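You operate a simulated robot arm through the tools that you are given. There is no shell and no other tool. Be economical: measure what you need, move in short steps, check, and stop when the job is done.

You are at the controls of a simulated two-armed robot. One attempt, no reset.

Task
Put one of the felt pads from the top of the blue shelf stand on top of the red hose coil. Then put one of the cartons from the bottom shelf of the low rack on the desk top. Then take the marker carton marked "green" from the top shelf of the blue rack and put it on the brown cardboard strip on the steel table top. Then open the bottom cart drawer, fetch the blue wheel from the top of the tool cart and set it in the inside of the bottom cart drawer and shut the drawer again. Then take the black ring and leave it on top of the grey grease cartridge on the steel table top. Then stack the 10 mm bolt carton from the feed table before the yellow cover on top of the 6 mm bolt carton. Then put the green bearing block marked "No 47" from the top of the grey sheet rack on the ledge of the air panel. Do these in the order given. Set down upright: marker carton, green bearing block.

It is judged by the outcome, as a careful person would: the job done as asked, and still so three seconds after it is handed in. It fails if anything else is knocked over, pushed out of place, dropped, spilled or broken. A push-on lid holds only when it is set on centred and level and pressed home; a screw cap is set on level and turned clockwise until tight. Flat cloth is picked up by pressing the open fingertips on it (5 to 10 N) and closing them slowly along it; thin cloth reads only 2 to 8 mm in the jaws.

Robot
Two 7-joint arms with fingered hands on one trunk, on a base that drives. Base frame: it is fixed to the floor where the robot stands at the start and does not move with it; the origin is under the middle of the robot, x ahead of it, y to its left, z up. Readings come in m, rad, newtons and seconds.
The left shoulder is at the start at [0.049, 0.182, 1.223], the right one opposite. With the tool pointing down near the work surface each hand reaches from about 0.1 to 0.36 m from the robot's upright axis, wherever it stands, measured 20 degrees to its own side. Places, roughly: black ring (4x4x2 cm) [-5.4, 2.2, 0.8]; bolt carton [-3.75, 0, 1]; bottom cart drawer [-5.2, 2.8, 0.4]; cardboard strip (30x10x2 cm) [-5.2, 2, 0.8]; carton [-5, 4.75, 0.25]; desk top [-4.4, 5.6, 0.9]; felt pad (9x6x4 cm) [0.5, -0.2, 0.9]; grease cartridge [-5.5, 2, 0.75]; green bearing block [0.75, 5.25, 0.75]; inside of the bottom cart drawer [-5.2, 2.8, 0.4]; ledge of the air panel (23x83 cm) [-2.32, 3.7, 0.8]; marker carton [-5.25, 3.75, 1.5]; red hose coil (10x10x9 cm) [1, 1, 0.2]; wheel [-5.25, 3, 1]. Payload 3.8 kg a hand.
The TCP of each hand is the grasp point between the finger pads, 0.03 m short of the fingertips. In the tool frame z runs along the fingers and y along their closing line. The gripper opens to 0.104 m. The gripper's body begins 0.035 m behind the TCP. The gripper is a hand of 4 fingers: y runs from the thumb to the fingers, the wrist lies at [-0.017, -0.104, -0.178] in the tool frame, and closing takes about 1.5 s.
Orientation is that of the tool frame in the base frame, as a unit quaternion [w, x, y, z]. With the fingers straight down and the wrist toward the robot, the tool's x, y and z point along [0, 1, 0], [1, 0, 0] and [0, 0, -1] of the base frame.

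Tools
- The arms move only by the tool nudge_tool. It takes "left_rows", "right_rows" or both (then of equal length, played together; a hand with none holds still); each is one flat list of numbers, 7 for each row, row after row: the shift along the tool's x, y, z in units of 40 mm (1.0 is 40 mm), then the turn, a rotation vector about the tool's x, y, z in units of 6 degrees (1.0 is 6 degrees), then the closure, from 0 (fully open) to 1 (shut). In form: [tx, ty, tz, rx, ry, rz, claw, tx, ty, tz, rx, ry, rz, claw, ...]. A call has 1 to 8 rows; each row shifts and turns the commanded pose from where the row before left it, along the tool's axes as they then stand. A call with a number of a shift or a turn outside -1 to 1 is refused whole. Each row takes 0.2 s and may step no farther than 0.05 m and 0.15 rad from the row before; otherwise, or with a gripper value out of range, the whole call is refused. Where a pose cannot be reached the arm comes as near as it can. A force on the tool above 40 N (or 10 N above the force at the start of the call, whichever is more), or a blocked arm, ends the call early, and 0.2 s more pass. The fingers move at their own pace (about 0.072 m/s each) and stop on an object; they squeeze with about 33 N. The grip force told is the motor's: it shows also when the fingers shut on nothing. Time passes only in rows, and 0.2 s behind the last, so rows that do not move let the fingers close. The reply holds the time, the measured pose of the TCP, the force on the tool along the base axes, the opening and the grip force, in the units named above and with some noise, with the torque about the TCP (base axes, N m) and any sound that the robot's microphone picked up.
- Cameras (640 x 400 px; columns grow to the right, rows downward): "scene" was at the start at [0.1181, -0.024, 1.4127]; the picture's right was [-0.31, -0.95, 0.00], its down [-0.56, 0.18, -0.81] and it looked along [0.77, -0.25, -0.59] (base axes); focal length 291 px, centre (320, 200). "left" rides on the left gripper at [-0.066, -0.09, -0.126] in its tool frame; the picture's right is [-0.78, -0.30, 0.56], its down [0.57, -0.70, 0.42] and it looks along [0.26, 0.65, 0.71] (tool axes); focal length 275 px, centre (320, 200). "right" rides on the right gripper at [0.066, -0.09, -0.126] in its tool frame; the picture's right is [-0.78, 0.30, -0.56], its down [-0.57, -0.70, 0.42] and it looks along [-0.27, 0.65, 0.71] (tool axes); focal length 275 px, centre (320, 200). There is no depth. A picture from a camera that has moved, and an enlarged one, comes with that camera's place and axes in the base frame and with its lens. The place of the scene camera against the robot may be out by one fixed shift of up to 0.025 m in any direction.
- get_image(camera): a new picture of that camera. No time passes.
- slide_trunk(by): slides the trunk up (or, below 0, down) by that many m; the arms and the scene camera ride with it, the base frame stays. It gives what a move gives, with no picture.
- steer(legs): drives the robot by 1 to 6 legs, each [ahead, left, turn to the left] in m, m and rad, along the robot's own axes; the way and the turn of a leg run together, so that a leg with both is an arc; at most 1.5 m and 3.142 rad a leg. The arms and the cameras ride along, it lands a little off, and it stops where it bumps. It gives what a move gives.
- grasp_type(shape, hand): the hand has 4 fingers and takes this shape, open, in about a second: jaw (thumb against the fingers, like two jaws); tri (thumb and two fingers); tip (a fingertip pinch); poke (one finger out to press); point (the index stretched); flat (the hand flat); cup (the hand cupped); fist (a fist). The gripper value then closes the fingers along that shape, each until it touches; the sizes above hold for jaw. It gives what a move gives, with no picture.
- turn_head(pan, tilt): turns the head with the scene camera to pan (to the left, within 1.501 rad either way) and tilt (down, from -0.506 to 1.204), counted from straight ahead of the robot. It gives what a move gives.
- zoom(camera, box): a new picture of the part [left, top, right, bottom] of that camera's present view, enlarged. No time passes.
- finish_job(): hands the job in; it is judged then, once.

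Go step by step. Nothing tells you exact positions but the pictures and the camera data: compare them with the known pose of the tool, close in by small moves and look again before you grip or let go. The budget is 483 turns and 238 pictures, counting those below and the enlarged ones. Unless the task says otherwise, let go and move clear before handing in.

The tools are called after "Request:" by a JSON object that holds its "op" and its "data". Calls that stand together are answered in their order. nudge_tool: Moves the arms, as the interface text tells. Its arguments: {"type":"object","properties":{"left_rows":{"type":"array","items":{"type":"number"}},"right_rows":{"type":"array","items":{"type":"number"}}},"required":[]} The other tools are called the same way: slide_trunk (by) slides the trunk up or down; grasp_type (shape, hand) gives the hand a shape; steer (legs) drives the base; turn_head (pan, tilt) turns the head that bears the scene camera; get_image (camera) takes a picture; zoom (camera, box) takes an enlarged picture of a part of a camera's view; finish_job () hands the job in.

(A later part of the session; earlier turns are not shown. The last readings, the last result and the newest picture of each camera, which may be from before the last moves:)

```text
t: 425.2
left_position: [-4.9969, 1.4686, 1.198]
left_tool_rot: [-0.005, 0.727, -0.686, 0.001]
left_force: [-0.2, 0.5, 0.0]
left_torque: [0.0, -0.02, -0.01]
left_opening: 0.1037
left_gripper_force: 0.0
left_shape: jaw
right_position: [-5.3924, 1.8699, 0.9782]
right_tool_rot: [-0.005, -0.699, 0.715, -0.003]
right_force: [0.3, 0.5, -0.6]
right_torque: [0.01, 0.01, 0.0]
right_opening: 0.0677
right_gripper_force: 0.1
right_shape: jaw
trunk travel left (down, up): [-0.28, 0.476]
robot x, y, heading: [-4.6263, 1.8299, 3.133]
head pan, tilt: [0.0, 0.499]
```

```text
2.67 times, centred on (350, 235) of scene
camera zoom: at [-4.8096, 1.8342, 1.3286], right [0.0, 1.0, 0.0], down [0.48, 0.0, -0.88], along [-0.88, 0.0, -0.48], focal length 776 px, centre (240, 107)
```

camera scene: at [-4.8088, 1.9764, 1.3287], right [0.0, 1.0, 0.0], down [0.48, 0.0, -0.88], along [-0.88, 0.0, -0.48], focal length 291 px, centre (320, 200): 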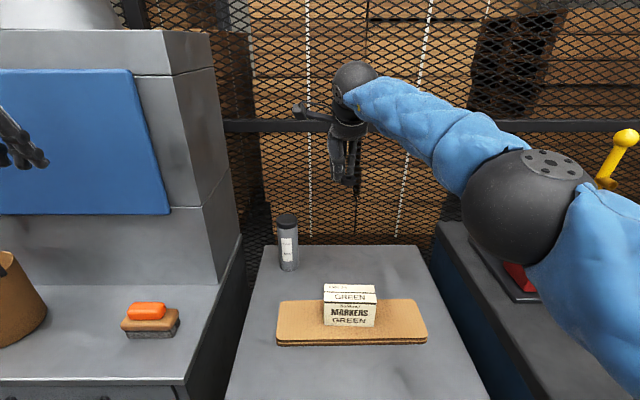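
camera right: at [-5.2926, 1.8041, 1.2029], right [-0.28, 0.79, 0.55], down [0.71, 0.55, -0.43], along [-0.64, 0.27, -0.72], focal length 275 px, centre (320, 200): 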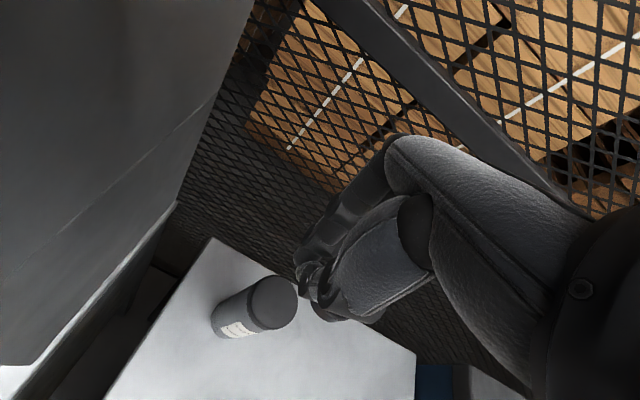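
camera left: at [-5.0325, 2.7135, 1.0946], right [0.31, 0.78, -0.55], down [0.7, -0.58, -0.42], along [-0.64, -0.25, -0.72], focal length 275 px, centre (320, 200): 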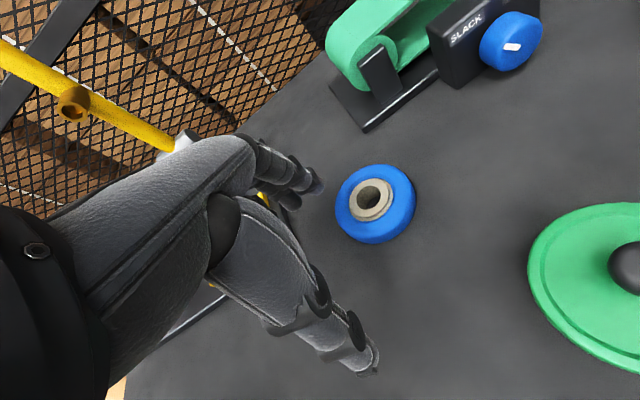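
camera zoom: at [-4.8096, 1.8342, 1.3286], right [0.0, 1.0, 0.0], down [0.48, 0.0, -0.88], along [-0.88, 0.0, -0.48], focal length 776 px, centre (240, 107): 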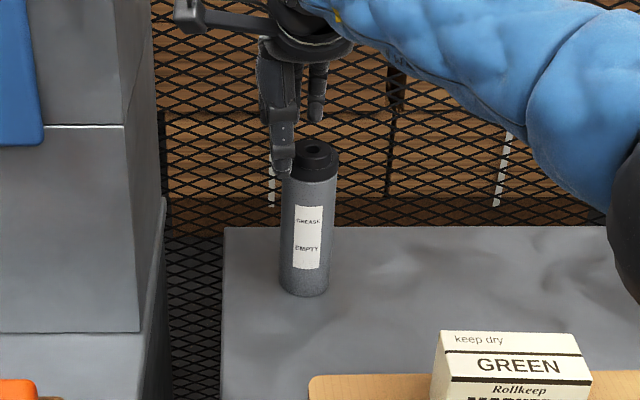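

Request:
{"op": "nudge_tool", "data": {"right_rows": [0, 0, -0.2, 0, 0, 0, 0.35, 0, 0, -0.3, 0, 0, 0, 0.35, 0, 0, -0.5, 0, 0, 0, 0.35, 0, 0, -0.8, 0, 0, 0, 0.35, 0, 0, -0.8, 0, 0, 0, 0.35]}}

Request:
{"op": "zoom", "data": {"camera": "scene", "box": [290, 160, 410, 310]}}

Request:
{"op": "get_image", "data": {"camera": "right"}}

```text
t: 426.4
left_position: [-4.9952, 1.4695, 1.2]
left_tool_rot: [-0.006, 0.728, -0.686, 0.001]
left_force: [0.0, -0.3, 0.6]
left_torque: [0.02, 0.03, 0.0]
left_opening: 0.1041
left_gripper_force: 0.0
left_shape: jaw
right_position: [-5.382, 1.8738, 1.0781]
right_tool_rot: [-0.005, -0.699, 0.715, -0.003]
right_force: [0.7, -1.0, 0.0]
right_torque: [0.0, 0.01, 0.0]
right_opening: 0.0679
right_gripper_force: 0.1
right_shape: jaw
right hand out of reach, approached as far as the arm can: row 4, 5
trunk travel left (down, up): [-0.28, 0.476]
robot x, y, heading: [-4.6255, 1.8324, 3.137]
head pan, tilt: [0.0, 0.499]
```

```text
2.67 times, centred on (350, 235) of scene
camera zoom: at [-4.8091, 1.834, 1.3287], right [0.0, 1.0, 0.0], down [0.48, 0.0, -0.88], along [-0.88, 0.0, -0.48], focal length 776 px, centre (240, 107)
```

zoom: 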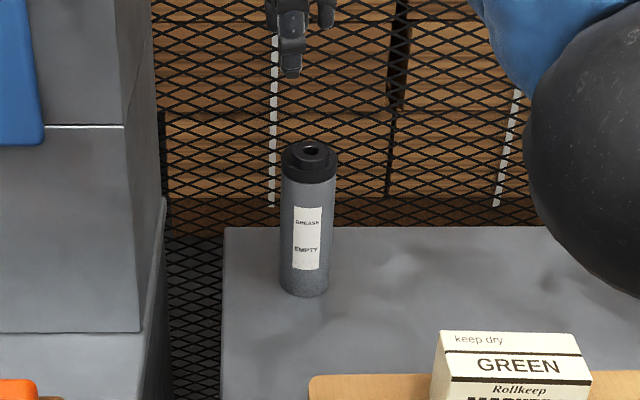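

```text
43 pictures are left
camera right: at [-5.2936, 1.809, 1.2043], right [-0.28, 0.79, 0.55], down [0.71, 0.55, -0.43], along [-0.64, 0.27, -0.72], focal length 275 px, centre (320, 200)
```

right: 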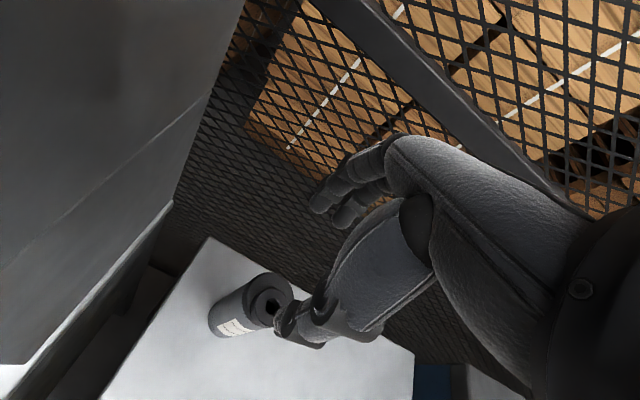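

The ring rests on the cartridge. Next the bolt cartons near [-3.75, 0]; I raise the hand, back off and look that way.

Request:
{"op": "nudge_tool", "data": {"right_rows": [0, -0.9, -0.5, 0, 0, 0, 0, 0, -0.9, -0.5, 0, 0, 0, 0, 0, -0.9, -0.5, 0, 0, 0, 0, 0, -0.9, -0.5, 0, 0, 0, 0, 0, -0.9, -0.5, 0, 0, 0, 0]}}

Request:
{"op": "steer", "data": {"legs": [[-0.25, 0, 0], [0, 0, 0.8]]}}

Request:
{"op": "slide_trunk", "data": {"by": 0.2}}

Request:
{"op": "turn_head", "data": {"pan": 1.1, "tilt": 0.3}}

Request:
{"op": "get_image", "data": {"camera": "scene"}}

```text
t: 427.6
left_position: [-4.9956, 1.4697, 1.1986]
left_tool_rot: [-0.005, 0.727, -0.686, 0.001]
left_force: [0.0, -0.9, 0.6]
left_torque: [0.02, 0.0, 0.0]
left_opening: 0.1036
left_gripper_force: 0.1
left_shape: jaw
right_position: [-5.3789, 1.8721, 1.0837]
right_tool_rot: [-0.005, -0.699, 0.715, -0.004]
right_force: [-0.2, 0.0, 0.4]
right_torque: [-0.01, -0.01, 0.03]
right_opening: 0.1036
right_gripper_force: 0.0
right_shape: jaw
right hand out of reach, approached as far as the arm can: row 1, 2, 3, 4, 5
trunk travel left (down, up): [-0.28, 0.476]
robot x, y, heading: [-4.6253, 1.8344, 3.138]
head pan, tilt: [0.0, 0.499]
```

```text
t: 431.5
left_position: [-4.3754, 1.3124, 1.201]
left_tool_rot: [-0.005, 0.937, -0.349, -0.001]
left_force: [-0.2, 0.4, -0.1]
left_torque: [-0.05, 0.0, -0.01]
left_opening: 0.1039
left_gripper_force: 0.0
left_shape: jaw
right_position: [-4.9309, 1.3198, 1.0829]
right_tool_rot: [0.002, 0.922, -0.387, 0.005]
right_force: [-0.3, 0.0, -0.8]
right_torque: [0.0, 0.01, 0.0]
right_opening: 0.1039
right_gripper_force: 0.1
right_shape: jaw
trunk travel left (down, up): [-0.28, 0.476]
robot x, y, heading: [-4.3778, 1.8294, -2.343]
head pan, tilt: [0.0, 0.499]
```

```text
t: 433.7
left_position: [-4.3767, 1.3117, 1.3993]
left_tool_rot: [-0.005, 0.937, -0.35, -0.001]
left_force: [0.1, -0.2, 0.1]
left_torque: [0.01, -0.01, 0.01]
left_opening: 0.1044
left_gripper_force: 0.1
left_shape: jaw
right_position: [-4.9031, 1.3479, 1.3615]
right_tool_rot: [0.055, 0.921, -0.385, -0.015]
right_force: [-0.2, -0.2, 0.7]
right_torque: [-0.04, -0.02, -0.03]
right_opening: 0.1039
right_gripper_force: 0.1
right_shape: jaw
trunk travel left (down, up): [-0.48, 0.276]
robot x, y, heading: [-4.3791, 1.831, -2.345]
head pan, tilt: [0.0, 0.499]
```

```text
t: 435.0
left_position: [-4.3759, 1.311, 1.3992]
left_tool_rot: [-0.005, 0.937, -0.349, -0.001]
left_force: [-0.4, 0.1, -1.0]
left_torque: [-0.01, 0.04, 0.0]
left_opening: 0.1039
left_gripper_force: 0.1
left_shape: jaw
right_position: [-4.9023, 1.3479, 1.3627]
right_tool_rot: [0.054, 0.921, -0.385, -0.015]
right_force: [-0.2, -1.5, -0.4]
right_torque: [-0.02, 0.01, 0.01]
right_opening: 0.1039
right_gripper_force: 0.1
right_shape: jaw
trunk travel left (down, up): [-0.48, 0.276]
robot x, y, heading: [-4.3803, 1.8315, -2.343]
head pan, tilt: [1.1, 0.3]
```

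```text
42 pictures are left
camera scene: at [-4.3766, 1.7264, 1.5492], right [-0.95, -0.32, 0.0], down [-0.09, 0.28, -0.96], along [0.3, -0.91, -0.3], focal length 291 px, centre (320, 200)
```

scene: 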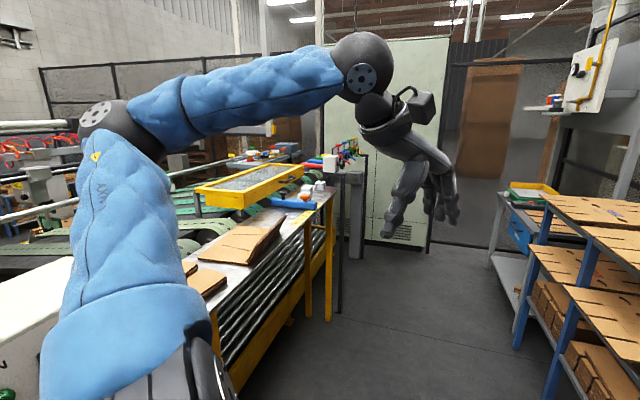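

I see the feed table line and the yellow cover to the southeast. I raise the trunk for clearance, face down the aisle and drive.

Request:
{"op": "slide_trunk", "data": {"by": 0.2}}

Request:
{"op": "nudge_tool", "data": {"right_rows": [0, -0.9, 0, 0, 0, 0, 0, 0, -0.9, 0, 0, 0, 0, 0, 0, -0.9, 0, 0, 0, 0, 0, 0, -0.9, 0, 0, 0, 0, 0], "left_rows": [-0.8, 0, 0, 0, 0, 0, 0, -0.8, 0, 0, 0, 0, 0, 0, -0.8, 0, 0, 0, 0, 0, 0, -0.8, 0, 0, 0, 0, 0, 0]}}

Request:
{"op": "steer", "data": {"legs": [[0, 0, 0.77], [1.1, -0.05, 0]]}}

Request:
{"op": "turn_head", "data": {"pan": 0.5, "tilt": 0.5}}

Request:
{"op": "get_image", "data": {"camera": "scene"}}

```text
t: 437.2
left_position: [-4.3755, 1.3123, 1.5998]
left_tool_rot: [-0.007, 0.937, -0.349, -0.001]
left_force: [0.5, 0.5, -0.2]
left_torque: [-0.02, -0.03, -0.02]
left_opening: 0.1038
left_gripper_force: 0.0
left_shape: jaw
right_position: [-4.896, 1.3551, 1.5803]
right_tool_rot: [0.065, 0.92, -0.385, -0.02]
right_force: [-0.2, 1.0, -1.1]
right_torque: [0.0, 0.03, 0.0]
right_opening: 0.1035
right_gripper_force: 0.1
right_shape: jaw
trunk travel left (down, up): [-0.68, 0.076]
robot x, y, heading: [-4.379, 1.8307, -2.349]
head pan, tilt: [1.1, 0.3]
```

```text
t: 438.2
left_position: [-4.4778, 1.4009, 1.6011]
left_tool_rot: [-0.004, 0.937, -0.35, 0.0]
left_force: [-0.4, 1.1, -0.5]
left_torque: [-0.04, -0.05, 0.01]
left_opening: 0.1039
left_gripper_force: 0.1
left_shape: jaw
right_position: [-4.7972, 1.4618, 1.5583]
right_tool_rot: [0.066, 0.92, -0.387, -0.017]
right_force: [0.0, 1.2, 0.2]
right_torque: [-0.06, -0.02, 0.03]
right_opening: 0.1037
right_gripper_force: 0.1
right_shape: jaw
trunk travel left (down, up): [-0.68, 0.076]
robot x, y, heading: [-4.3778, 1.8308, -2.349]
head pan, tilt: [1.1, 0.3]
```

```text
t: 445.9
left_position: [-4.192, 0.3544, 1.6007]
left_tool_rot: [-0.005, 0.999, 0.032, -0.004]
left_force: [-0.3, 0.0, 0.9]
left_torque: [0.03, -0.02, -0.01]
left_opening: 0.1039
left_gripper_force: 0.0
left_shape: jaw
right_position: [-4.463, 0.1747, 1.5598]
right_tool_rot: [0.068, 0.998, -0.01, 0.007]
right_force: [-0.3, -0.2, -1.1]
right_torque: [-0.02, -0.03, -0.01]
right_opening: 0.1036
right_gripper_force: 0.2
right_shape: jaw
trunk travel left (down, up): [-0.68, 0.076]
robot x, y, heading: [-4.4258, 0.7319, -1.572]
head pan, tilt: [1.1, 0.3]
```

```text
t: 446.9
left_position: [-4.1938, 0.3537, 1.6007]
left_tool_rot: [-0.004, 1.0, 0.031, -0.003]
left_force: [-0.3, -0.6, -0.1]
left_torque: [-0.02, 0.0, 0.02]
left_opening: 0.1039
left_gripper_force: 0.0
left_shape: jaw
right_position: [-4.4629, 0.1751, 1.5603]
right_tool_rot: [0.068, 0.998, -0.009, 0.006]
right_force: [-0.2, 0.4, -0.9]
right_torque: [0.01, 0.0, 0.04]
right_opening: 0.1037
right_gripper_force: 0.0
right_shape: jaw
trunk travel left (down, up): [-0.68, 0.076]
robot x, y, heading: [-4.4257, 0.7311, -1.578]
head pan, tilt: [0.499, 0.499]
```

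```text
41 pictures are left
camera scene: at [-4.3948, 0.6437, 1.7313], right [-0.88, -0.48, 0.0], down [-0.23, 0.42, -0.88], along [0.42, -0.77, -0.48], focal length 291 px, centre (320, 200)
```

scene: 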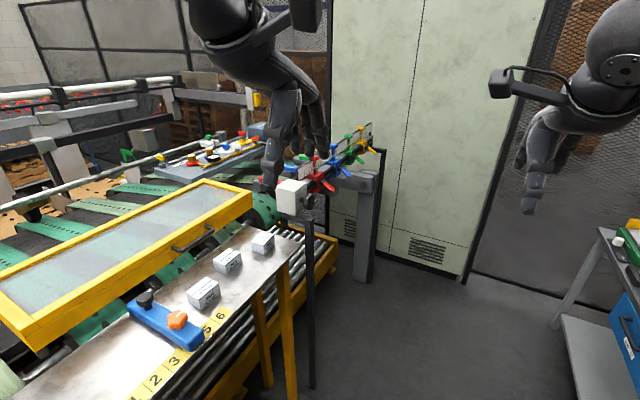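

Request:
{"op": "zoom", "data": {"camera": "scene", "box": [120, 215, 310, 360]}}

```text
2.76 times, centred on (215, 288) of scene
camera zoom: at [-4.3948, 0.6437, 1.7313], right [-0.88, -0.48, 0.0], down [-0.23, 0.42, -0.88], along [0.42, -0.77, -0.48], focal length 803 px, centre (610, -41)
```

zoom: 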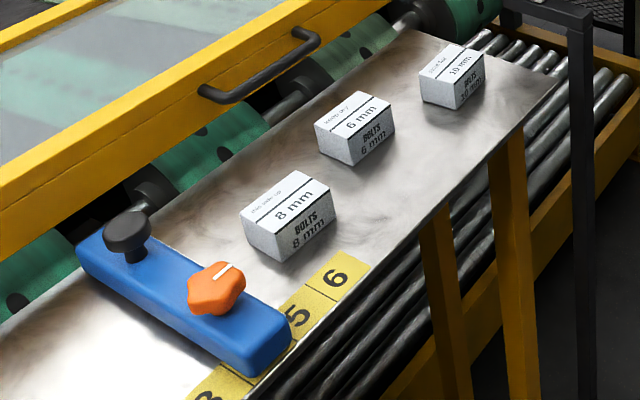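

The cartons stand in a row at x≈-3.69: 10 mm at y≈-0.085, 6 mm at y≈0.067 and 8 mm at y≈0.22. I turn to face them and come alongside.

Request:
{"op": "steer", "data": {"legs": [[0.6, 0, 0], [0, 0, 1.575]]}}

Request:
{"op": "slide_trunk", "data": {"by": -0.2}}

Request:
{"op": "turn_head", "data": {"pan": 0.0, "tilt": 0.6}}

Request:
{"op": "get_image", "data": {"camera": "scene"}}

```text
t: 454.1
left_position: [-4.0522, 0.369, 1.5995]
left_tool_rot: [-0.001, 0.684, 0.73, -0.005]
left_force: [0.5, -0.1, 0.1]
left_torque: [0.0, -0.03, -0.02]
left_opening: 0.1039
left_gripper_force: 0.1
left_shape: jaw
right_position: [-3.8705, 0.0996, 1.5585]
right_tool_rot: [0.044, 0.71, 0.701, 0.052]
right_force: [0.2, -0.1, 0.6]
right_torque: [-0.01, 0.0, -0.02]
right_opening: 0.104
right_gripper_force: 0.0
right_shape: jaw
trunk travel left (down, up): [-0.68, 0.076]
robot x, y, heading: [-4.4266, 0.1316, 0.007]
head pan, tilt: [0.499, 0.499]
```

```text
t: 456.3
left_position: [-4.0523, 0.3688, 1.3999]
left_tool_rot: [-0.001, 0.683, 0.73, -0.005]
left_force: [-0.1, -1.1, -1.0]
left_torque: [-0.01, 0.01, -0.01]
left_opening: 0.1039
left_gripper_force: 0.0
left_shape: jaw
right_position: [-3.8709, 0.0997, 1.3584]
right_tool_rot: [0.044, 0.71, 0.7, 0.053]
right_force: [0.1, 0.5, 0.5]
right_torque: [-0.01, 0.01, 0.02]
right_opening: 0.104
right_gripper_force: 0.0
right_shape: jaw
trunk travel left (down, up): [-0.48, 0.276]
robot x, y, heading: [-4.4257, 0.1351, 0.008]
head pan, tilt: [0.499, 0.499]
```

```text
t: 457.2
left_position: [-4.0536, 0.3697, 1.4003]
left_tool_rot: [-0.001, 0.684, 0.73, -0.005]
left_force: [0.0, 0.0, 0.2]
left_torque: [-0.03, -0.03, 0.0]
left_opening: 0.1039
left_gripper_force: 0.0
left_shape: jaw
right_position: [-3.8699, 0.0985, 1.3591]
right_tool_rot: [0.044, 0.71, 0.701, 0.053]
right_force: [0.1, 0.1, 0.2]
right_torque: [0.0, 0.0, 0.02]
right_opening: 0.1038
right_gripper_force: 0.0
right_shape: jaw
trunk travel left (down, up): [-0.48, 0.276]
robot x, y, heading: [-4.4319, 0.1309, 0.008]
head pan, tilt: [0.0, 0.6]
```

```text
39 pictures are left
camera scene: at [-4.3277, 0.1368, 1.5217], right [0.0, -1.0, 0.0], down [-0.56, 0.0, -0.83], along [0.83, 0.0, -0.56], focal length 291 px, centre (320, 200)
```

scene: 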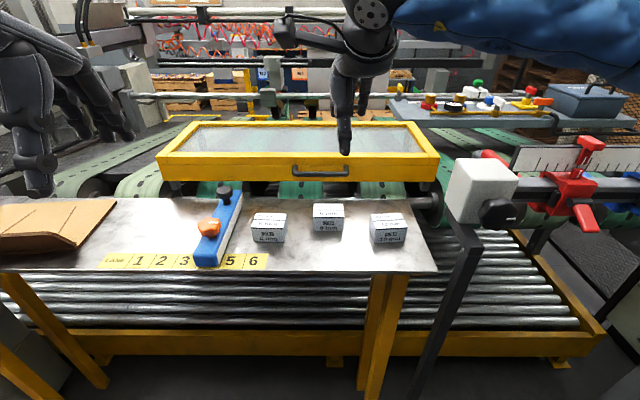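

Request:
{"op": "steer", "data": {"legs": [[-0.045, 0.03, 0]]}}

Request:
{"op": "nudge_tool", "data": {"right_rows": [-0.74, 0.62, 0.5, 0.26, 0, 0, 0, -0.74, 0.62, 0.5, 0.26, 0, 0, 0, -0.74, 0.62, 0.5, 0.26, 0, 0, 0, -0.74, 0.62, 0.5, 0.26, 0, 0, 0, -0.74, 0.62, 0.5, 0.26, 0, 0, 0]}}

Request:
{"op": "get_image", "data": {"camera": "right"}}

Request:
{"op": "get_image", "data": {"camera": "scene"}}

```text
t: 458.1
left_position: [-4.0981, 0.3995, 1.4023]
left_tool_rot: [-0.001, 0.684, 0.73, -0.005]
left_force: [0.3, -0.2, -1.1]
left_torque: [0.0, -0.02, 0.02]
left_opening: 0.1041
left_gripper_force: 0.0
left_shape: jaw
right_position: [-3.9162, 0.1293, 1.3593]
right_tool_rot: [0.044, 0.71, 0.701, 0.052]
right_force: [-0.2, 0.5, 0.1]
right_torque: [-0.04, -0.01, -0.01]
right_opening: 0.1039
right_gripper_force: 0.2
right_shape: jaw
trunk travel left (down, up): [-0.48, 0.276]
robot x, y, heading: [-4.4742, 0.1634, 0.006]
head pan, tilt: [0.0, 0.6]
```

```text
t: 459.3
left_position: [-4.0959, 0.3992, 1.3995]
left_tool_rot: [-0.002, 0.684, 0.729, -0.006]
left_force: [0.1, 0.1, 0.2]
left_torque: [0.02, 0.03, 0.0]
left_opening: 0.1038
left_gripper_force: 0.1
left_shape: jaw
right_position: [-3.7852, -0.0198, 1.2678]
right_tool_rot: [-0.004, 0.711, 0.703, 0.005]
right_force: [0.1, 0.0, 0.4]
right_torque: [0.01, 0.01, 0.02]
right_opening: 0.1037
right_gripper_force: 0.1
right_shape: jaw
trunk travel left (down, up): [-0.48, 0.276]
robot x, y, heading: [-4.473, 0.1607, 0.009]
head pan, tilt: [0.0, 0.6]
```

```text
38 pictures are left
camera right: at [-3.8746, 0.046, 1.3943], right [0.29, -0.79, 0.55], down [-0.71, -0.56, -0.43], along [0.65, -0.26, -0.72], focal length 275 px, centre (320, 200)
```

right: 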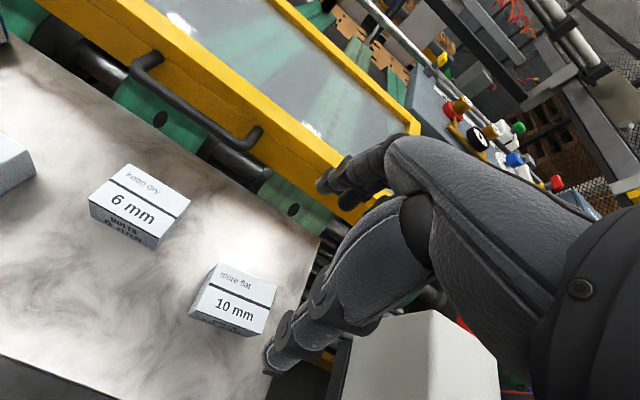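

```text
37 pictures are left
camera scene: at [-4.3722, 0.1664, 1.5216], right [0.0, -1.0, 0.0], down [-0.57, 0.0, -0.82], along [0.82, 0.0, -0.57], focal length 291 px, centre (320, 200)
```

scene: 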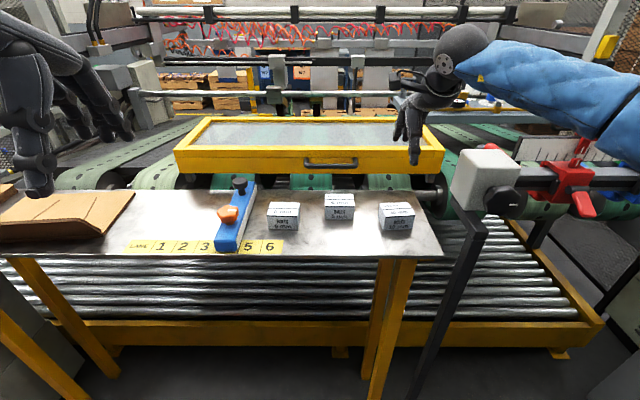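

Request:
{"op": "nudge_tool", "data": {"right_rows": [-0.08, 0.3, 0.8, 0, 0, 0, 0, 0, 0, 0.9, 0, 0, 0, 0, 0, 0, 0.9, 0, 0, 0, 0, 0, 0, 0.9, 0, 0, 0, 0, 0, 0, 0.6, 0, 0, 0, 0]}}

Request:
{"op": "get_image", "data": {"camera": "right"}}

```text
t: 460.5
left_position: [-4.0966, 0.3985, 1.3998]
left_tool_rot: [0.0, 0.684, 0.73, -0.005]
left_force: [-0.2, 0.2, 0.3]
left_torque: [0.0, 0.0, 0.0]
left_opening: 0.1037
left_gripper_force: 0.0
left_shape: jaw
right_position: [-3.7728, -0.0207, 1.1025]
right_tool_rot: [-0.005, 0.712, 0.703, 0.005]
right_force: [-0.1, 0.0, -0.6]
right_torque: [-0.01, -0.04, 0.02]
right_opening: 0.1036
right_gripper_force: 0.1
right_shape: jaw
trunk travel left (down, up): [-0.48, 0.276]
robot x, y, heading: [-4.4736, 0.161, 0.001]
head pan, tilt: [0.0, 0.6]
```

```text
36 pictures are left
camera right: at [-3.8626, 0.0455, 1.2296], right [0.29, -0.79, 0.55], down [-0.71, -0.56, -0.43], along [0.65, -0.26, -0.72], focal length 275 px, centre (320, 200)
```

right: 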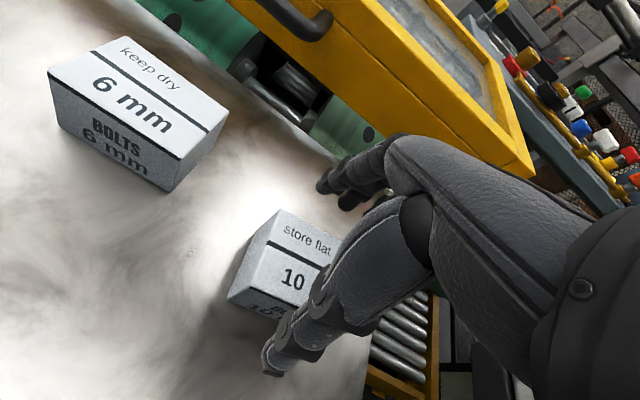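

Request:
{"op": "nudge_tool", "data": {"right_rows": [0, -0.1, 0.4, 0, 0, 0, 0, 0, 0, 0.3, 0, 0, 0, 0, 0, 0, 0.2, 0, 0, 0, 0]}}

Request:
{"op": "nudge_tool", "data": {"right_rows": [0, 0, 0, 0, 0, 0, 0.3, 0, 0, 0, 0, 0, 0, 0.6, 0, 0, 0, 0, 0, 0, 1, 0, 0, 0, 0, 0, 0, 1, 0, 0, 0, 0, 0, 0, 1, 0, 0, 0, 0, 0, 0, 1]}}

Request:
{"op": "nudge_tool", "data": {"right_rows": [0, 0, -0.5, 0, 0, 0, 1, 0, 0, -0.8, 0, 0, 0, 1, 0, 0, -0.8, 0, 0, 0, 1, 0, 0, -0.6, 0, 0, 0, 1]}}

Request:
{"op": "get_image", "data": {"camera": "right"}}

```text
t: 461.3
left_position: [-4.0976, 0.3996, 1.4004]
left_tool_rot: [-0.001, 0.684, 0.729, -0.005]
left_force: [0.3, 0.2, -0.1]
left_torque: [0.01, 0.0, 0.0]
left_opening: 0.1039
left_gripper_force: 0.1
left_shape: jaw
right_position: [-3.7776, -0.0211, 1.0696]
right_tool_rot: [-0.004, 0.712, 0.702, 0.007]
right_force: [-1.5, -0.7, 7.1]
right_torque: [-0.11, -0.44, -0.05]
right_opening: 0.1037
right_gripper_force: 0.0
right_shape: jaw
trunk travel left (down, up): [-0.48, 0.276]
robot x, y, heading: [-4.4735, 0.1621, 0.002]
head pan, tilt: [0.0, 0.6]
```

```text
t: 462.7
left_position: [-4.1008, 0.3994, 1.4011]
left_tool_rot: [-0.002, 0.684, 0.729, -0.004]
left_force: [-0.2, 0.4, 0.6]
left_torque: [0.04, -0.04, -0.04]
left_opening: 0.104
left_gripper_force: 0.0
left_shape: jaw
right_position: [-3.7792, -0.0193, 1.0721]
right_tool_rot: [-0.002, 0.712, 0.702, 0.006]
right_force: [-2.9, 0.2, 23.3]
right_torque: [0.18, 0.95, 0.02]
right_opening: 0.0501
right_gripper_force: 33.0
right_shape: jaw
trunk travel left (down, up): [-0.48, 0.276]
robot x, y, heading: [-4.4753, 0.167, -0.003]
head pan, tilt: [0.0, 0.6]
```

```text
t: 463.7
left_position: [-4.0971, 0.3983, 1.4001]
left_tool_rot: [0.0, 0.684, 0.729, -0.005]
left_force: [0.1, -1.1, -0.3]
left_torque: [0.0, -0.02, 0.01]
left_opening: 0.1036
left_gripper_force: 0.1
left_shape: jaw
right_position: [-3.7782, -0.0221, 1.1758]
right_tool_rot: [-0.005, 0.712, 0.703, 0.005]
right_force: [-1.4, -0.1, -2.2]
right_torque: [0.02, 0.03, -0.01]
right_opening: 0.0501
right_gripper_force: 32.5
right_shape: jaw
trunk travel left (down, up): [-0.48, 0.276]
robot x, y, heading: [-4.4733, 0.1628, 0.004]
head pan, tilt: [0.0, 0.6]
```

```text
35 pictures are left
camera right: at [-3.8675, 0.0442, 1.3024], right [0.29, -0.79, 0.55], down [-0.71, -0.56, -0.43], along [0.64, -0.26, -0.72], focal length 275 px, centre (320, 200)
```

right: 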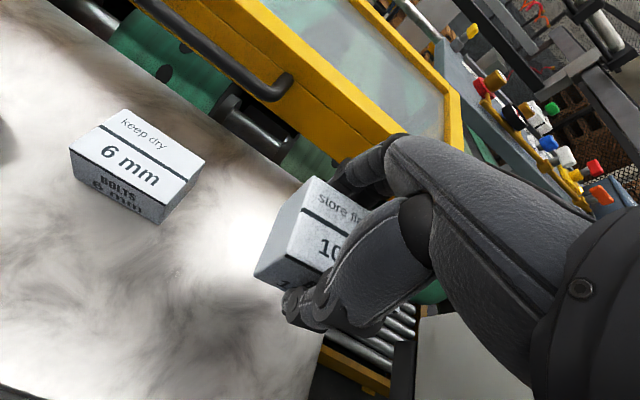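

Request:
{"op": "steer", "data": {"legs": [[0.035, 0.142, 0]]}}

Request:
{"op": "get_image", "data": {"camera": "right"}}

Request:
{"op": "zoom", "data": {"camera": "scene", "box": [240, 120, 440, 260]}}

```text
t: 465.1
left_position: [-4.0618, 0.5421, 1.3988]
left_tool_rot: [-0.002, 0.684, 0.73, -0.006]
left_force: [0.7, 0.0, -0.3]
left_torque: [-0.04, 0.02, -0.04]
left_opening: 0.1038
left_gripper_force: 0.0
left_shape: jaw
right_position: [-3.7422, 0.1206, 1.1746]
right_tool_rot: [-0.005, 0.712, 0.702, 0.005]
right_force: [0.4, 0.2, -2.3]
right_torque: [-0.01, -0.01, -0.03]
right_opening: 0.05
right_gripper_force: 33.1
right_shape: jaw
trunk travel left (down, up): [-0.48, 0.276]
robot x, y, heading: [-4.436, 0.3048, 0.002]
head pan, tilt: [0.0, 0.6]
```

```text
34 pictures are left
camera right: at [-3.8316, 0.1876, 1.3019], right [0.29, -0.79, 0.55], down [-0.71, -0.56, -0.43], along [0.64, -0.26, -0.72], focal length 275 px, centre (320, 200)
```

right: 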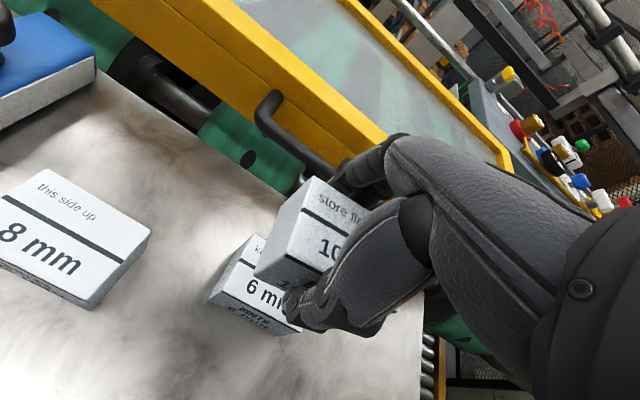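

```text
2.86 times, centred on (340, 190) of scene
camera zoom: at [-4.3374, 0.3102, 1.5216], right [0.0, -1.0, 0.0], down [-0.57, 0.0, -0.82], along [0.82, 0.0, -0.57], focal length 831 px, centre (263, 229)
```

zoom: 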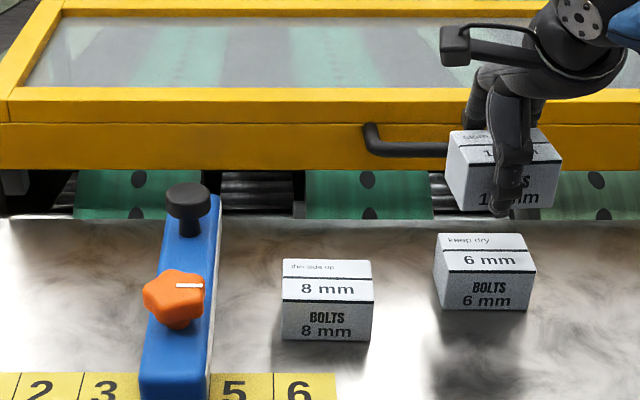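

Request:
{"op": "nudge_tool", "data": {"right_rows": [0.15, 0, 0.5, 0, 0, 0, 1, 0, 0, 0.4, 0, 0, 0, 1, 0, 0, 0.2, 0, 0, 0, 1]}}

Request:
{"op": "zoom", "data": {"camera": "scene", "box": [310, 140, 410, 240]}}

```text
t: 465.9
left_position: [-4.0616, 0.5411, 1.4008]
left_tool_rot: [-0.002, 0.684, 0.73, -0.005]
left_force: [-0.1, 0.3, 0.5]
left_torque: [0.04, 0.0, -0.04]
left_opening: 0.1038
left_gripper_force: 0.1
left_shape: jaw
right_position: [-3.7425, 0.126, 1.1309]
right_tool_rot: [-0.004, 0.712, 0.703, 0.005]
right_force: [0.4, -0.5, -1.8]
right_torque: [0.02, 0.03, -0.02]
right_opening: 0.0499
right_gripper_force: 32.7
right_shape: jaw
trunk travel left (down, up): [-0.48, 0.276]
robot x, y, heading: [-4.4396, 0.3056, 0.006]
head pan, tilt: [0.0, 0.6]
```

```text
4.00 times, centred on (360, 190) of scene
camera zoom: at [-4.3378, 0.3089, 1.5217], right [0.0, -1.0, 0.0], down [-0.57, 0.0, -0.82], along [0.82, 0.0, -0.57], focal length 1164 px, centre (160, 240)
```

zoom: 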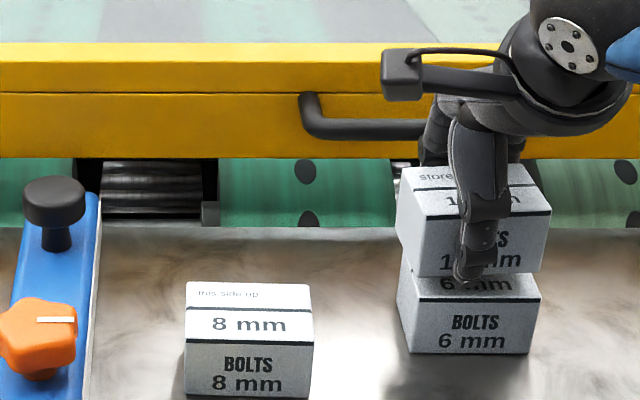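

Request:
{"op": "nudge_tool", "data": {"right_rows": [0, 0, 0.15, 0, 0, 0, 1, 0, 0, 0.12, 0, 0, 0, 1, 0, 0, 0.1, 0, 0, 0, 1, 0, 0, 0.08, 0, 0, 0, 1]}}

Request:
{"op": "zoom", "data": {"camera": "scene", "box": [310, 140, 410, 240]}}

```text
t: 466.9
left_position: [-4.0636, 0.5412, 1.4004]
left_tool_rot: [-0.002, 0.683, 0.73, -0.005]
left_force: [0.1, 0.0, 0.1]
left_torque: [-0.02, -0.02, 0.01]
left_opening: 0.1036
left_gripper_force: 0.1
left_shape: jaw
right_position: [-3.7424, 0.1283, 1.1149]
right_tool_rot: [-0.004, 0.712, 0.702, 0.007]
right_force: [0.5, -0.3, 5.1]
right_torque: [-0.02, -0.14, 0.02]
right_opening: 0.05
right_gripper_force: 33.2
right_shape: jaw
trunk travel left (down, up): [-0.48, 0.276]
robot x, y, heading: [-4.4388, 0.305, 0.002]
head pan, tilt: [0.0, 0.6]
```

```text
4.00 times, centred on (360, 190) of scene
camera zoom: at [-4.3388, 0.3096, 1.5219], right [0.0, -1.0, 0.0], down [-0.56, 0.0, -0.83], along [0.83, 0.0, -0.56], focal length 1164 px, centre (160, 240)
```

zoom: 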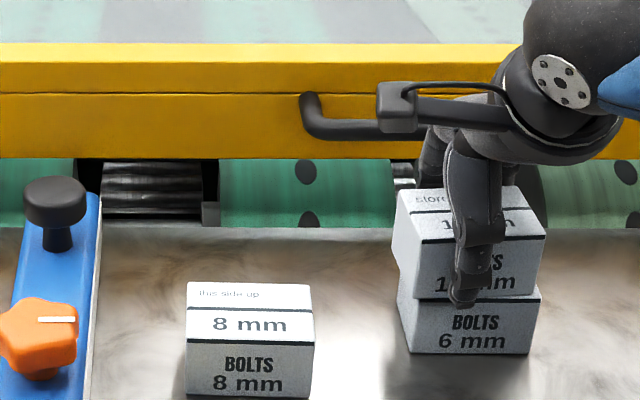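

Request:
{"op": "nudge_tool", "data": {"right_rows": [0, 0, 0, 0, 0, 0, 0.5, 0, 0, 0, 0, 0, 0, 0.4, 0, 0, 0, 0, 0, 0, 0.28, 0, 0, 0, 0, 0, 0, 0.28, 0, 0, -0.2, 0, 0, 0, 0.28, 0, 0, -0.4, 0, 0, 0, 0.28, 0, 0, -0.6, 0, 0, 0, 0.28, 0, 0, -0.8, 0, 0, 0, 0.28]}}

Request:
{"op": "zoom", "data": {"camera": "scene", "box": [290, 100, 430, 240]}}

```text
t: 468.7
left_position: [-4.0629, 0.5422, 1.4008]
left_tool_rot: [-0.001, 0.683, 0.73, -0.004]
left_force: [-0.4, 0.0, 0.6]
left_torque: [0.01, -0.02, 0.02]
left_opening: 0.1042
left_gripper_force: 0.2
left_shape: jaw
right_position: [-3.7423, 0.1272, 1.193]
right_tool_rot: [-0.006, 0.711, 0.703, 0.004]
right_force: [0.5, -0.1, 0.2]
right_torque: [0.01, 0.04, -0.01]
right_opening: 0.0746
right_gripper_force: 0.0
right_shape: jaw
trunk travel left (down, up): [-0.48, 0.276]
robot x, y, heading: [-4.4398, 0.3079, 0.004]
head pan, tilt: [0.0, 0.6]
```

```text
2.86 times, centred on (360, 170) of scene
camera zoom: at [-4.3386, 0.3099, 1.5218], right [0.0, -1.0, 0.0], down [-0.56, 0.0, -0.83], along [0.83, 0.0, -0.56], focal length 831 px, centre (206, 286)
```

zoom: 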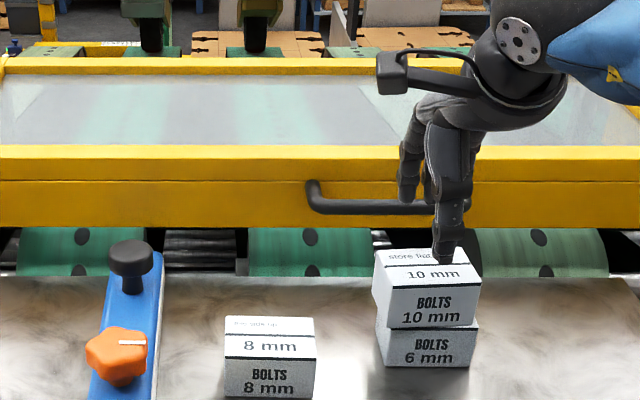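

Stack is done. I raise the hands and travel back to the north side for the last task.

Request:
{"op": "slide_trunk", "data": {"by": 0.25}}

Request:
{"op": "nudge_tool", "data": {"right_rows": [0, -0.9, -0.3, 0, 0, 0, 0, 0, -0.9, -0.3, 0, 0, 0, 0, 0, -0.9, -0.3, 0, 0, 0, 0, 0, -0.9, -0.3, 0, 0, 0, 0, 0, -0.9, -0.3, 0, 0, 0, 0]}}

Request:
{"op": "steer", "data": {"legs": [[0, 0, 1.57], [1.45, 0, 0], [1.45, 0, 0], [1.45, 0, 0], [0, 0, -1.57]]}}

```text
t: 471.3
left_position: [-4.0612, 0.5414, 1.649]
left_tool_rot: [-0.001, 0.684, 0.729, -0.005]
left_force: [-0.6, 0.1, -1.5]
left_torque: [-0.02, -0.02, 0.0]
left_opening: 0.1042
left_gripper_force: 0.0
left_shape: jaw
right_position: [-3.7434, 0.1275, 1.4427]
right_tool_rot: [-0.005, 0.712, 0.702, 0.005]
right_force: [0.0, -0.3, 0.6]
right_torque: [0.0, 0.02, 0.01]
right_opening: 0.0746
right_gripper_force: 0.1
right_shape: jaw
trunk travel left (down, up): [-0.73, 0.026]
robot x, y, heading: [-4.4396, 0.3072, 0.009]
head pan, tilt: [0.0, 0.6]
```

```text
t: 472.5
left_position: [-4.0633, 0.5408, 1.6509]
left_tool_rot: [-0.002, 0.684, 0.729, -0.004]
left_force: [-0.3, 0.7, 0.6]
left_torque: [0.03, 0.0, -0.05]
left_opening: 0.1035
left_gripper_force: 0.0
left_shape: jaw
right_position: [-3.9256, 0.127, 1.5043]
right_tool_rot: [-0.004, 0.712, 0.702, 0.006]
right_force: [-0.2, 0.0, -0.4]
right_torque: [-0.01, -0.02, 0.01]
right_opening: 0.1038
right_gripper_force: 0.0
right_shape: jaw
trunk travel left (down, up): [-0.73, 0.026]
robot x, y, heading: [-4.437, 0.3063, 0.005]
head pan, tilt: [0.0, 0.6]
```

```text
t: 500.9
left_position: [-4.0884, 4.8926, 1.6504]
left_tool_rot: [-0.001, 0.682, 0.731, -0.005]
left_force: [-0.1, -0.6, 0.6]
left_torque: [-0.02, 0.0, 0.01]
left_opening: 0.1041
left_gripper_force: 0.0
left_shape: jaw
right_position: [-3.9478, 4.4785, 1.5042]
right_tool_rot: [-0.005, 0.71, 0.705, 0.004]
right_force: [-0.5, 0.0, -0.4]
right_torque: [-0.03, 0.03, 0.02]
right_opening: 0.1038
right_gripper_force: 0.0
right_shape: jaw
trunk travel left (down, up): [-0.73, 0.026]
robot x, y, heading: [-4.4595, 4.6538, 0.005]
head pan, tilt: [0.0, 0.6]
```

Request:
{"op": "steer", "data": {"legs": [[0.2, 0.07, 0], [1.4, 0, 0], [1.3, 0, 0]]}}

Request:
{"op": "turn_head", "data": {"pan": 0.1, "tilt": 0.35}}

Request:
{"op": "get_image", "data": {"camera": "scene"}}

```text
t: 515.3
left_position: [-1.1792, 4.9616, 1.6504]
left_tool_rot: [-0.001, 0.687, 0.727, -0.005]
left_force: [-0.7, 0.8, -0.3]
left_torque: [0.01, -0.01, -0.02]
left_opening: 0.1039
left_gripper_force: 0.0
left_shape: jaw
right_position: [-1.0441, 4.5471, 1.5043]
right_tool_rot: [-0.005, 0.715, 0.7, 0.004]
right_force: [-0.2, 0.5, 0.1]
right_torque: [0.0, 0.01, 0.04]
right_opening: 0.104
right_gripper_force: 0.1
right_shape: jaw
trunk travel left (down, up): [-0.73, 0.026]
robot x, y, heading: [-1.5607, 4.734, -0.006]
head pan, tilt: [0.0, 0.6]
```

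```text
t: 516.1
left_position: [-1.1788, 4.9622, 1.6506]
left_tool_rot: [-0.001, 0.687, 0.727, -0.004]
left_force: [-0.5, 0.1, 0.2]
left_torque: [0.02, -0.01, 0.01]
left_opening: 0.1039
left_gripper_force: 0.0
left_shape: jaw
right_position: [-1.0436, 4.5462, 1.5051]
right_tool_rot: [-0.004, 0.714, 0.7, 0.004]
right_force: [0.0, -0.6, 0.1]
right_torque: [0.02, 0.0, -0.03]
right_opening: 0.1038
right_gripper_force: 0.0
right_shape: jaw
trunk travel left (down, up): [-0.73, 0.026]
robot x, y, heading: [-1.5584, 4.7285, -0.008]
head pan, tilt: [0.099, 0.351]
```

```text
29 pictures are left
camera scene: at [-1.4662, 4.7416, 1.7947], right [0.09, -1.0, 0.0], down [-0.34, -0.03, -0.94], along [0.93, 0.09, -0.34], focal length 291 px, centre (320, 200)
```

scene: 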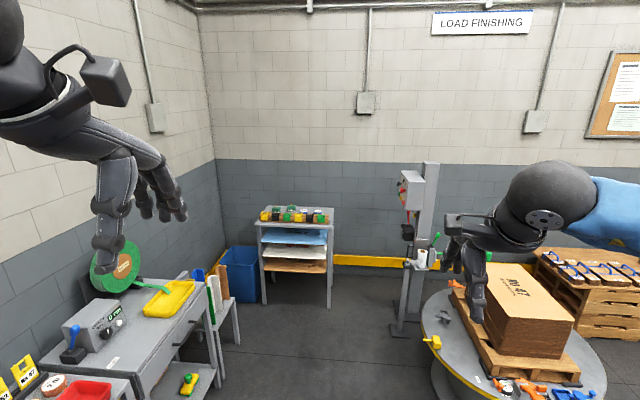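

Request:
{"op": "steer", "data": {"legs": [[0.7, 0.12, 0], [0.65, 0.05, 0]]}}

Request:
{"op": "slide_trunk", "data": {"by": -0.3}}

Request:
{"op": "turn_head", "data": {"pan": 0.2, "tilt": 0.5}}

Request:
{"op": "get_image", "data": {"camera": "scene"}}

```text
t: 523.2
left_position: [0.1735, 5.1251, 1.6502]
left_tool_rot: [-0.001, 0.687, 0.727, -0.005]
left_force: [0.5, -1.3, 0.3]
left_torque: [-0.03, -0.01, -0.01]
left_opening: 0.1038
left_gripper_force: 0.0
left_shape: jaw
right_position: [0.3087, 4.7103, 1.5053]
right_tool_rot: [-0.004, 0.714, 0.7, 0.005]
right_force: [0.1, -0.3, 0.0]
right_torque: [0.0, -0.01, -0.02]
right_opening: 0.1039
right_gripper_force: 0.0
right_shape: jaw
trunk travel left (down, up): [-0.73, 0.026]
robot x, y, heading: [-0.2038, 4.8926, -0.005]
head pan, tilt: [0.099, 0.351]
```

```text
t: 526.2
left_position: [0.1746, 5.1259, 1.3494]
left_tool_rot: [-0.001, 0.686, 0.727, -0.005]
left_force: [-0.5, 0.2, -0.1]
left_torque: [-0.02, 0.02, 0.01]
left_opening: 0.1041
left_gripper_force: 0.1
left_shape: jaw
right_position: [0.3091, 4.7101, 1.2036]
right_tool_rot: [-0.004, 0.715, 0.699, 0.005]
right_force: [-0.2, 0.3, 0.6]
right_torque: [-0.01, 0.0, 0.02]
right_opening: 0.1037
right_gripper_force: 0.0
right_shape: jaw
trunk travel left (down, up): [-0.43, 0.326]
robot x, y, heading: [-0.2054, 4.8929, -0.007]
head pan, tilt: [0.099, 0.351]
```

```text
t: 526.9
left_position: [0.1746, 5.1245, 1.3493]
left_tool_rot: [-0.001, 0.686, 0.727, -0.004]
left_force: [-0.5, 1.3, -0.5]
left_torque: [-0.02, 0.01, 0.02]
left_opening: 0.104
left_gripper_force: 0.1
left_shape: jaw
right_position: [0.31, 4.7109, 1.2049]
right_tool_rot: [-0.005, 0.714, 0.7, 0.006]
right_force: [-0.1, -0.4, -0.2]
right_torque: [0.0, 0.0, 0.02]
right_opening: 0.1037
right_gripper_force: 0.0
right_shape: jaw
trunk travel left (down, up): [-0.43, 0.326]
robot x, y, heading: [-0.2044, 4.8964, -0.005]
head pan, tilt: [0.201, 0.499]
```

```text
28 pictures are left
camera scene: at [-0.0934, 4.9135, 1.4805], right [0.19, -0.98, 0.0], down [-0.47, -0.09, -0.88], along [0.86, 0.17, -0.48], focal length 291 px, centre (320, 200)
```

scene: 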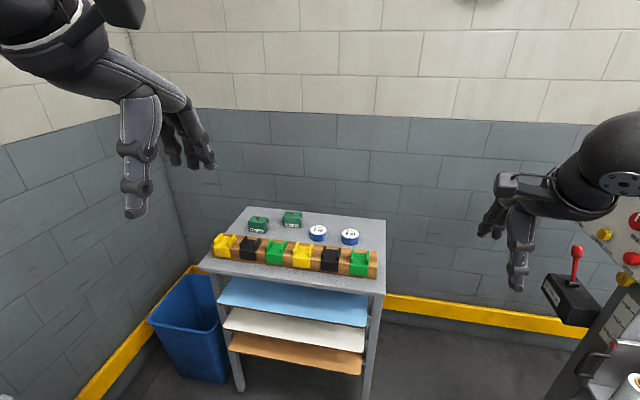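

Request:
{"op": "zoom", "data": {"camera": "scene", "box": [195, 195, 395, 300]}}

```text
3.20 times, centred on (295, 248) of scene
camera zoom: at [-0.0934, 4.9135, 1.4805], right [0.19, -0.98, 0.0], down [-0.47, -0.09, -0.88], along [0.86, 0.17, -0.48], focal length 931 px, centre (400, 48)
```

zoom: 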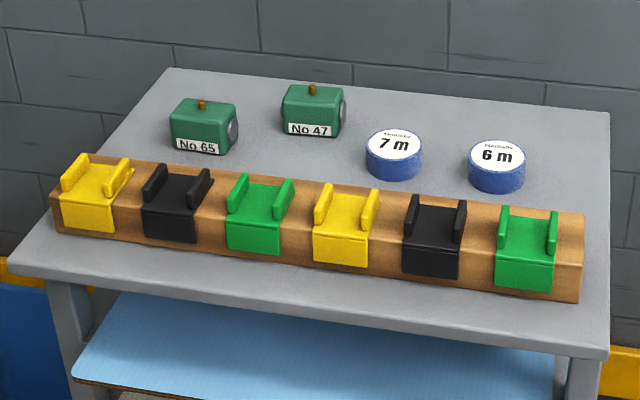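

No 47 is at about [0.95, 5.24] at the back of the rack. I lower the trunk (leaning extends the reach), keep the hand high, and position the robot turned left.

Request:
{"op": "nudge_tool", "data": {"right_rows": [0, 0, -1, 0, 0, 0, 0, 0, 0, -1, 0, 0, 0, 0, 0, 0, -1, 0, 0, 0, 0, 0, 0, -1, 0, 0, 0, 0, 0, 0, -1, 0, 0, 0, 0, 0, 0, -1, 0, 0, 0, 0]}}

Request:
{"op": "slide_trunk", "data": {"by": -0.36}}

Request:
{"op": "steer", "data": {"legs": [[0.355, 0.085, 0], [0, 0, 0.54]]}}

Request:
{"op": "turn_head", "data": {"pan": -0.2, "tilt": 0.5}}

Request:
{"op": "get_image", "data": {"camera": "scene"}}

Request:
{"op": "get_image", "data": {"camera": "right"}}

```text
t: 528.3
left_position: [0.173, 5.1274, 1.3505]
left_tool_rot: [-0.001, 0.687, 0.727, -0.005]
left_force: [0.5, -0.6, -0.4]
left_torque: [-0.01, -0.02, -0.04]
left_opening: 0.1042
left_gripper_force: 0.1
left_shape: jaw
right_position: [0.3074, 4.7081, 1.4454]
right_tool_rot: [-0.005, 0.715, 0.699, 0.004]
right_force: [-0.4, 0.4, 0.1]
right_torque: [-0.01, -0.01, 0.0]
right_opening: 0.1037
right_gripper_force: 0.1
right_shape: jaw
trunk travel left (down, up): [-0.43, 0.326]
robot x, y, heading: [-0.2031, 4.8941, -0.011]
head pan, tilt: [0.201, 0.499]
```

```text
t: 531.8
left_position: [0.1739, 5.1252, 0.9895]
left_tool_rot: [-0.001, 0.686, 0.727, -0.005]
left_force: [-0.4, 0.0, 0.4]
left_torque: [-0.01, -0.02, -0.03]
left_opening: 0.104
left_gripper_force: 0.0
left_shape: jaw
right_position: [0.3083, 4.7064, 1.0848]
right_tool_rot: [-0.004, 0.715, 0.699, 0.005]
right_force: [0.5, -0.7, -0.4]
right_torque: [-0.02, -0.02, -0.03]
right_opening: 0.1037
right_gripper_force: 0.2
right_shape: jaw
trunk travel left (down, up): [-0.07, 0.686]
robot x, y, heading: [-0.2027, 4.8925, -0.004]
head pan, tilt: [0.201, 0.499]
```

```text
t: 535.7
left_position: [0.3597, 5.3701, 0.9899]
left_tool_rot: [0.001, 0.468, 0.883, -0.005]
left_force: [-0.3, 0.5, 0.0]
left_torque: [0.02, 0.01, -0.02]
left_opening: 0.104
left_gripper_force: 0.0
left_shape: jaw
right_position: [0.6915, 5.0808, 1.0841]
right_tool_rot: [-0.006, 0.503, 0.864, 0.003]
right_force: [0.5, 0.5, 0.5]
right_torque: [-0.03, 0.0, 0.0]
right_opening: 0.1039
right_gripper_force: 0.1
right_shape: jaw
trunk travel left (down, up): [-0.07, 0.686]
robot x, y, heading: [0.1569, 4.9794, 0.533]
head pan, tilt: [0.201, 0.499]
```

```text
t: 536.6
left_position: [0.3605, 5.3703, 0.9898]
left_tool_rot: [0.0, 0.469, 0.883, -0.004]
left_force: [0.2, -0.1, -0.8]
left_torque: [-0.01, 0.02, -0.02]
left_opening: 0.1041
left_gripper_force: 0.1
left_shape: jaw
right_position: [0.6909, 5.0799, 1.0839]
right_tool_rot: [-0.007, 0.503, 0.864, 0.002]
right_force: [-0.4, -0.1, -0.5]
right_torque: [0.03, -0.02, -0.02]
right_opening: 0.1035
right_gripper_force: 0.1
right_shape: jaw
trunk travel left (down, up): [-0.07, 0.686]
robot x, y, heading: [0.1541, 4.975, 0.538]
head pan, tilt: [-0.201, 0.499]
```

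```text
26 pictures are left
camera scene: at [0.3949, 5.1079, 1.1091], right [0.33, -0.94, 0.0], down [-0.45, -0.16, -0.88], along [0.83, 0.29, -0.48], focal length 291 px, centre (320, 200)
```

scene: 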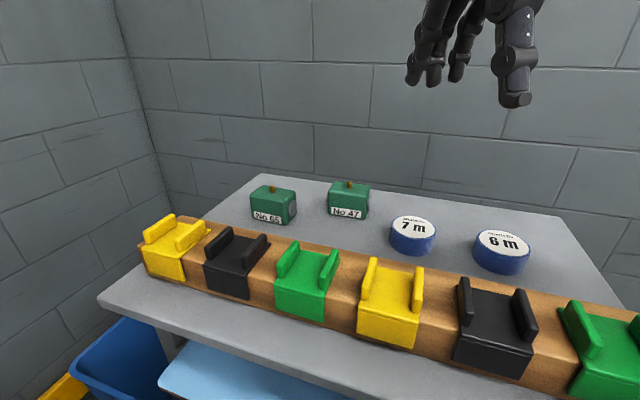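

```text
25 pictures are left
camera right: at [0.5807, 5.0921, 1.211], right [0.65, -0.53, 0.55], down [-0.33, -0.84, -0.43], along [0.69, 0.1, -0.72], focal length 275 px, centre (320, 200)
```

right: 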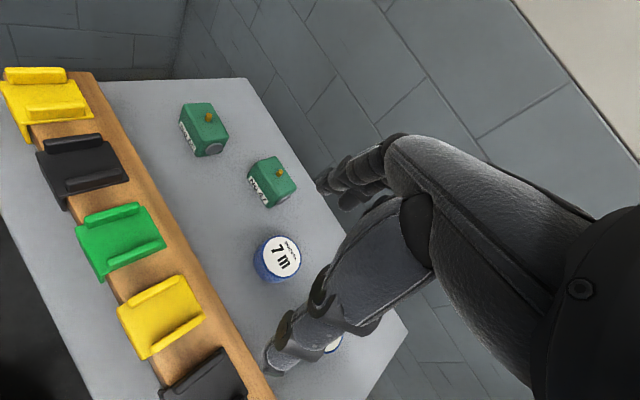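

No 47's top centre is about [0.831, 5.198, 0.885], squared to the axes. I turn the hand to az 0 and move above it.

Request:
{"op": "nudge_tool", "data": {"right_rows": [0, 0, 0, 0, 0, 1, 0, 0, 0, 0, 0, 0, 1, 0, 0, 0, 0, 0, 0, 1, 0, 0, 0, 0, 0, 0, 1, 0, 0, 0, 0, 0, 0, 0.95, 0]}}

Request:
{"op": "nudge_tool", "data": {"right_rows": [0.59, 0.7, 0.4, 0, 0, 0, 0, 0.59, 0.7, 0.4, 0, 0, 0, 0, 0.59, 0.7, 0.4, 0, 0, 0, 0, 0.59, 0.7, 0.4, 0, 0, 0, 0, 0.59, 0.7, 0.4, 0, 0, 0, 0]}}

Request:
{"op": "get_image", "data": {"camera": "right"}}

```text
t: 537.8
left_position: [0.36, 5.3712, 0.991]
left_tool_rot: [0.001, 0.468, 0.884, -0.006]
left_force: [0.3, -0.1, 0.3]
left_torque: [-0.04, -0.02, 0.02]
left_opening: 0.1039
left_gripper_force: 0.0
left_shape: jaw
right_position: [0.6908, 5.0784, 1.0857]
right_tool_rot: [-0.007, 0.708, 0.706, 0.002]
right_force: [-0.2, 0.0, -1.3]
right_torque: [-0.01, 0.0, 0.0]
right_opening: 0.1037
right_gripper_force: 0.0
right_shape: jaw
trunk travel left (down, up): [-0.07, 0.686]
robot x, y, heading: [0.1548, 4.9772, 0.539]
head pan, tilt: [-0.201, 0.499]
```

```text
t: 539.0
left_position: [0.3605, 5.3709, 0.9909]
left_tool_rot: [0.0, 0.469, 0.883, -0.006]
left_force: [-0.3, -0.1, -0.7]
left_torque: [-0.05, 0.0, 0.03]
left_opening: 0.1039
left_gripper_force: 0.1
left_shape: jaw
right_position: [0.8322, 5.199, 1.0029]
right_tool_rot: [-0.007, 0.707, 0.707, 0.001]
right_force: [0.4, -0.7, 1.4]
right_torque: [-0.02, 0.01, 0.0]
right_opening: 0.1036
right_gripper_force: 0.1
right_shape: jaw
trunk travel left (down, up): [-0.07, 0.686]
robot x, y, heading: [0.1559, 4.9767, 0.536]
head pan, tilt: [-0.201, 0.499]
```

```text
24 pictures are left
camera right: at [0.7425, 5.2646, 1.1313], right [0.3, -0.78, 0.55], down [-0.71, -0.57, -0.43], along [0.64, -0.26, -0.72], focal length 275 px, centre (320, 200)
```

right: 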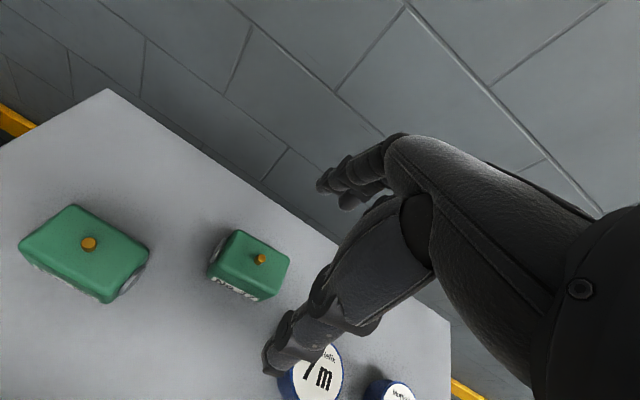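

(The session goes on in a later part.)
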